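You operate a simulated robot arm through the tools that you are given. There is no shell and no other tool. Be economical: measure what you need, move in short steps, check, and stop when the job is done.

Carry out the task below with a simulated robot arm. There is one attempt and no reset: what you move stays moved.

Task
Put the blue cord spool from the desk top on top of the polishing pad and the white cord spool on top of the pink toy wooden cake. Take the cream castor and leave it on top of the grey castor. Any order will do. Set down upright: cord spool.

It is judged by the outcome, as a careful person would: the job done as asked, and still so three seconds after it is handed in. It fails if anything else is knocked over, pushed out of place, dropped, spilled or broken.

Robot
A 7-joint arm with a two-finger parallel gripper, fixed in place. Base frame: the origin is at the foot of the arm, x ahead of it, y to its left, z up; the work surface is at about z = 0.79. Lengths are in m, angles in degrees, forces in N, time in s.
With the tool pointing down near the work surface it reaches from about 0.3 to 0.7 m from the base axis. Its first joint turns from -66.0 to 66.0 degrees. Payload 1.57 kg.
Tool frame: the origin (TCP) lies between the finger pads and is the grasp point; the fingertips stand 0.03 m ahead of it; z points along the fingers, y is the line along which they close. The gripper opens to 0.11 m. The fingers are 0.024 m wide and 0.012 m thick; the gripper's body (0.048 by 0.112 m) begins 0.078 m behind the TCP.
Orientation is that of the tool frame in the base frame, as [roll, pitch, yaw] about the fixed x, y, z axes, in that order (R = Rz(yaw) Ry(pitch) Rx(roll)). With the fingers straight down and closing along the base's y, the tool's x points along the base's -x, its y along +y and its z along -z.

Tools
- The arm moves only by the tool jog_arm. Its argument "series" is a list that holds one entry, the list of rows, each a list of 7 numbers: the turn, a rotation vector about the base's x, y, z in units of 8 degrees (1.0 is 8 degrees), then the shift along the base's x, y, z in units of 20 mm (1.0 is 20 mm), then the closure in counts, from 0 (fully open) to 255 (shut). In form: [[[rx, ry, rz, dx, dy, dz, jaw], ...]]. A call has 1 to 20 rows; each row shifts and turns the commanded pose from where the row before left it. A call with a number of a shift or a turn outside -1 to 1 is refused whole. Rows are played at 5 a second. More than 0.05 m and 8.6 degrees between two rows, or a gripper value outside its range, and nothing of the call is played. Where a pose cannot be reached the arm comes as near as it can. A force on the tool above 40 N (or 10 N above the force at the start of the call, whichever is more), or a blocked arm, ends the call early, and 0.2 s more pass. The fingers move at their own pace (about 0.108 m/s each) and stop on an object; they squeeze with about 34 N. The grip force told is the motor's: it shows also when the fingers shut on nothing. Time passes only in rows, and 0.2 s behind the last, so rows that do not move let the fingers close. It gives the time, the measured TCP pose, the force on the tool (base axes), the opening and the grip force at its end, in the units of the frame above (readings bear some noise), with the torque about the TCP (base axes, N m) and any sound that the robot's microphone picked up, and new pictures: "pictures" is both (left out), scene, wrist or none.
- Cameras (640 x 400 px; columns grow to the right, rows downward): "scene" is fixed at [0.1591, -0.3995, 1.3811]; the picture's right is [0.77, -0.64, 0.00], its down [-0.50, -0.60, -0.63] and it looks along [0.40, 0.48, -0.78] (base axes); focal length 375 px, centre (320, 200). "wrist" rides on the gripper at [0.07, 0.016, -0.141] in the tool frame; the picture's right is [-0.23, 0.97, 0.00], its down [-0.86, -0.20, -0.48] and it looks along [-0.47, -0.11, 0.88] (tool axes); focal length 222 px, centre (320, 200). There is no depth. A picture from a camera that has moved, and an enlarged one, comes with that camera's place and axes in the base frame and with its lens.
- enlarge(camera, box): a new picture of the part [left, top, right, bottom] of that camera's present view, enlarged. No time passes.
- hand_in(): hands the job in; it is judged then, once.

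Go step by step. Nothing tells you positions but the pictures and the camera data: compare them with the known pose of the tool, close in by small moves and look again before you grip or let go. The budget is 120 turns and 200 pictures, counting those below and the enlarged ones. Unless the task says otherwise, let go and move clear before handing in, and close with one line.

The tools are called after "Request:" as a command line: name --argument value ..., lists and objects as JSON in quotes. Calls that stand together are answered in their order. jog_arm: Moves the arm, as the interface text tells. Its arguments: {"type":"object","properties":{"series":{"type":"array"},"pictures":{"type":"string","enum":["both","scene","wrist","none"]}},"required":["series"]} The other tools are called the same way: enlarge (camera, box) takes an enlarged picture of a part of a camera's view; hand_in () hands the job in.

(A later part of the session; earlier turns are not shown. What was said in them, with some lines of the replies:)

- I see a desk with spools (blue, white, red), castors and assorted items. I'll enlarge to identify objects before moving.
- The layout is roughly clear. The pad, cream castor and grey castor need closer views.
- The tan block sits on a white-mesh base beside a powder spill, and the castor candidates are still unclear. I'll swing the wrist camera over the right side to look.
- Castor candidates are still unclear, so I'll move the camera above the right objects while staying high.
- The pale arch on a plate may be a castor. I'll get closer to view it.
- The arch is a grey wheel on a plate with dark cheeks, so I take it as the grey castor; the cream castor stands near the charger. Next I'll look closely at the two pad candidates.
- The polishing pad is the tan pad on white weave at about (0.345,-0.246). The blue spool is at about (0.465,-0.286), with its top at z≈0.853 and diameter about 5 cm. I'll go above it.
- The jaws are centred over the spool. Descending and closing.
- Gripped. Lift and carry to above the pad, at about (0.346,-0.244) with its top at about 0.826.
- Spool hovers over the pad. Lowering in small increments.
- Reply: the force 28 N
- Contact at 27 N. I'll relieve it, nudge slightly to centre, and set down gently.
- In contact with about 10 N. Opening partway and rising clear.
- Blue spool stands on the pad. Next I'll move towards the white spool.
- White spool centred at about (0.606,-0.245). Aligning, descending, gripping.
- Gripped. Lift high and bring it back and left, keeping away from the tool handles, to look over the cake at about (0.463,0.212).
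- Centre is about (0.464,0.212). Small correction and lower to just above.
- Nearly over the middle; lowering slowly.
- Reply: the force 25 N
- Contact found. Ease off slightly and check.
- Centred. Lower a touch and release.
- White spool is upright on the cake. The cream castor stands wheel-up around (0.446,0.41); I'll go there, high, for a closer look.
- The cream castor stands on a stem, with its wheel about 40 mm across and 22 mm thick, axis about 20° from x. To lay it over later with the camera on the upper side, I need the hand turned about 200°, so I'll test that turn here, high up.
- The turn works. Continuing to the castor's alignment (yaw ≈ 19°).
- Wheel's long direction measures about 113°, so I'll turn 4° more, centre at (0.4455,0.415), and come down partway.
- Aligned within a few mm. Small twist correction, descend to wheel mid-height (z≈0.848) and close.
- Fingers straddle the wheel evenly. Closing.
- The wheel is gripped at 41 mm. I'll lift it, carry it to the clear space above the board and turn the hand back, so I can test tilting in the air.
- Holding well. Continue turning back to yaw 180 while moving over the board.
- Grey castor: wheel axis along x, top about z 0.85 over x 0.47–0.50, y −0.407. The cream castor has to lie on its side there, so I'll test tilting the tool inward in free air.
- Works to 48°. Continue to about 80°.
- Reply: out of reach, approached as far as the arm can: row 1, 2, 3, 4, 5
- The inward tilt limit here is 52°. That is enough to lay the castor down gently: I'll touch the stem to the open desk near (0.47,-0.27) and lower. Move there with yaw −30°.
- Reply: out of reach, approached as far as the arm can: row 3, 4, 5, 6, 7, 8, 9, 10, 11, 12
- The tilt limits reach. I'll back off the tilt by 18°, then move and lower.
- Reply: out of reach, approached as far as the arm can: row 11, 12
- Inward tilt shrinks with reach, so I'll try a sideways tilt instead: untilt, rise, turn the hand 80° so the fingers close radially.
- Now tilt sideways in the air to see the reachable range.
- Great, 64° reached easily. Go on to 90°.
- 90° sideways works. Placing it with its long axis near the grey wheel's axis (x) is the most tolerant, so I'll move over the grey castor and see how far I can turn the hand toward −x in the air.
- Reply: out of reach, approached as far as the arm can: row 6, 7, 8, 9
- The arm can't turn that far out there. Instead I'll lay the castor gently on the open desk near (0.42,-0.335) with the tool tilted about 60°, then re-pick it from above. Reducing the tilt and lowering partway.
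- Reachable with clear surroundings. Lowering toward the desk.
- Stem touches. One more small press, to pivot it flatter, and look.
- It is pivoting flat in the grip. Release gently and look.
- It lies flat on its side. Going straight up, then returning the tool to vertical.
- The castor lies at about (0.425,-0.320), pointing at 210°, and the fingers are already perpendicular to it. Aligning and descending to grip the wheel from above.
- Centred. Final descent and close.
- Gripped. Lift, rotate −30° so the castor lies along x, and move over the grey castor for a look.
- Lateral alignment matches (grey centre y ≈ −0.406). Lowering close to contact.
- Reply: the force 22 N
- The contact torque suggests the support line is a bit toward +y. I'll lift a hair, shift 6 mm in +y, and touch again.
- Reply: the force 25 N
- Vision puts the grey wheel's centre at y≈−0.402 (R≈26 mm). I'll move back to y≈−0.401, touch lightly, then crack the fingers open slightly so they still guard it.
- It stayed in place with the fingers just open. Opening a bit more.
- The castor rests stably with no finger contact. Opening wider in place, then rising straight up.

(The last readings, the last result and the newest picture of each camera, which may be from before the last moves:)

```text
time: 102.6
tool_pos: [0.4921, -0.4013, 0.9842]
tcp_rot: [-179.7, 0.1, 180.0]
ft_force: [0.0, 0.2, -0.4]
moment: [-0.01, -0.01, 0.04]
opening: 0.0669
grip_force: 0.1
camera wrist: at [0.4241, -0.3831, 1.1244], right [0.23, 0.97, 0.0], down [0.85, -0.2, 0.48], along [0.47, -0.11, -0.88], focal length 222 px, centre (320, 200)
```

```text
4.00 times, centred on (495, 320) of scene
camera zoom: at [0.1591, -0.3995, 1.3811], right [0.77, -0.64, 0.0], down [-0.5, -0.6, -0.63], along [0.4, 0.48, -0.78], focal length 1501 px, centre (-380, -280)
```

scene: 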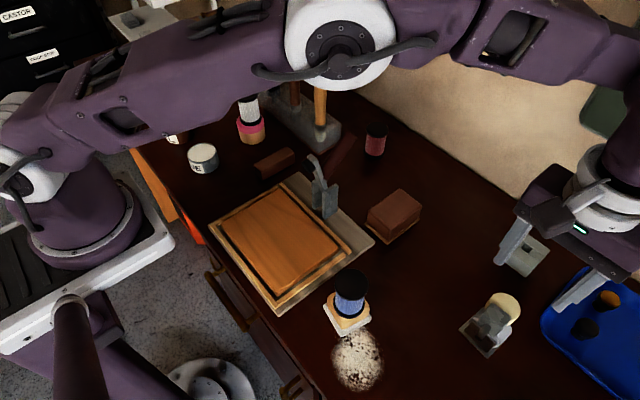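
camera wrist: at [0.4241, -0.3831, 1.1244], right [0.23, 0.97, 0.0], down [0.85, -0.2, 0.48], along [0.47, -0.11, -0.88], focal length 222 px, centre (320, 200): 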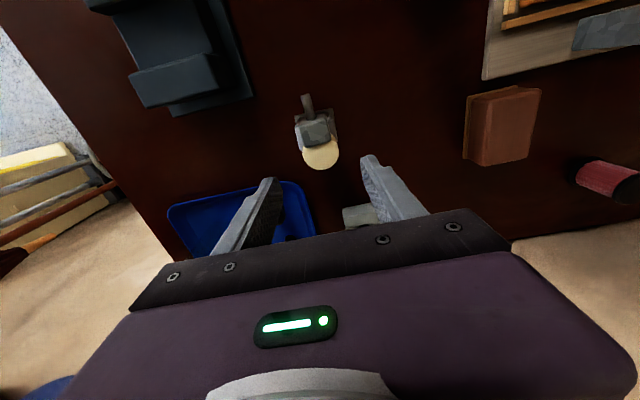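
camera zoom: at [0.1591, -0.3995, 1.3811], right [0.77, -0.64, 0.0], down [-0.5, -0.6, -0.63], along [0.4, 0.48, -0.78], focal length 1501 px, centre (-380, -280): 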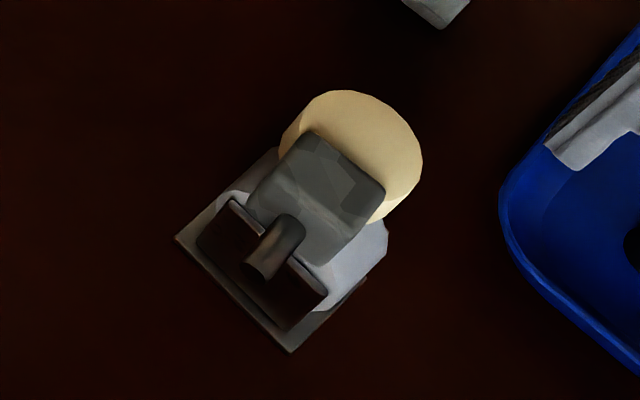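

The castor rests steadily on the grey one. Moving clear and confirming it holds over time.

Request:
jog_arm --series '[[[0, 0, 0, 0, 0.5, 1, 100], [0, 0, 0, 0, 1, 1, 100], [0, 0, 0, 0, 1, 1, 100], [0, 0, 0, 0, 1, 0, 100], [0, 0, 0, 0, 1, 0, 100], [0, 0, 0, 0, 1, 0, 100], [0, 0, 0, 0, 1, 0, 100], [0, 0, 0, 0, 1, 0, 100], [0, 0, 0, 0, 1, 0, 100], [0, 0, 0, 0, 0, 0, 100], [0, 0, 0, 0, 0, 0, 100], [0, 0, 0, 0, 0, 0, 100]]]'

Request:
enlarge --camera "scene" --box '[300, 200, 560, 380]'

```text
time: 105.2
tool_pos: [0.4937, -0.229, 1.0422]
tcp_rot: [-179.7, 0.1, 179.9]
ft_force: [0.2, -0.4, -0.6]
moment: [-0.03, 0.0, 0.0]
opening: 0.0669
grip_force: 0.0
camera wrist: at [0.4243, -0.2117, 1.183], right [0.23, 0.97, 0.0], down [0.85, -0.2, 0.48], along [0.47, -0.11, -0.88], focal length 222 px, centre (320, 200)
```

scene: 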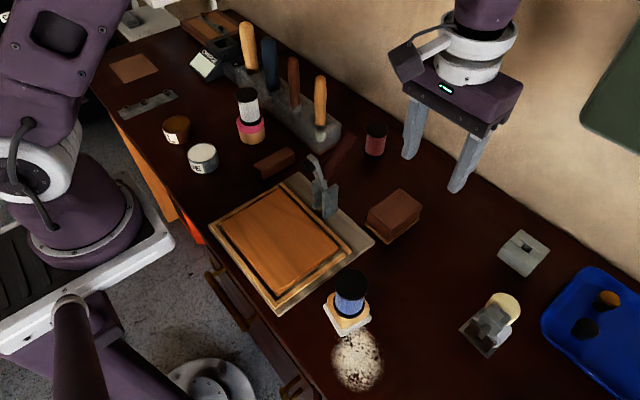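
wrist: 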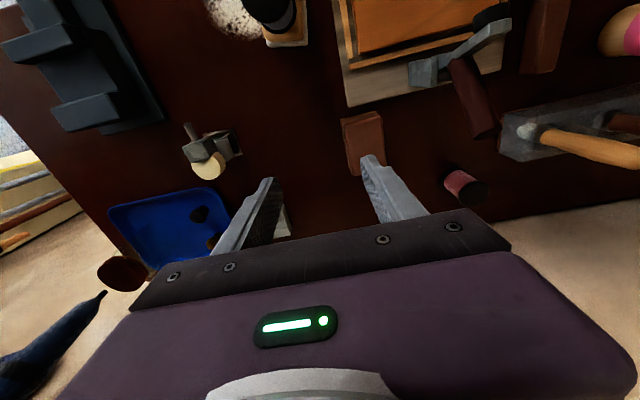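

```text
2.22 times, centred on (430, 290) of scene
camera zoom: at [0.1591, -0.3995, 1.3811], right [0.77, -0.64, 0.0], down [-0.5, -0.6, -0.63], along [0.4, 0.48, -0.78], focal length 834 px, centre (76, 0)
```

zoom: 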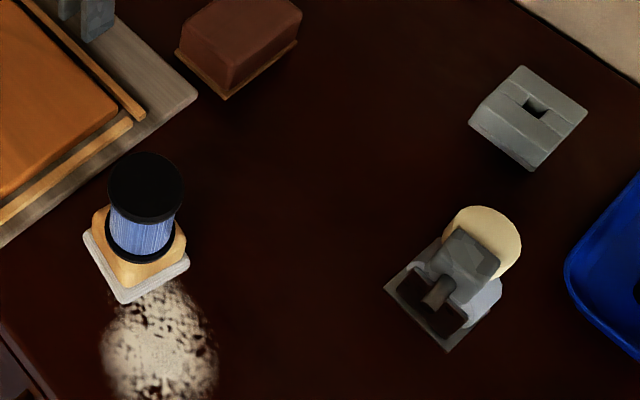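

All three placements are holding, both spools are upright, and nothing else has moved. Handing in.

Request:
hand_in

```text
The job is handed in.
```

I put the blue spool on the polishing pad and the white spool on the pink cake, both upright, and the cream castor is resting on its side on the grey castor. The tan pad on the white weave was my best reading of "polishing pad".
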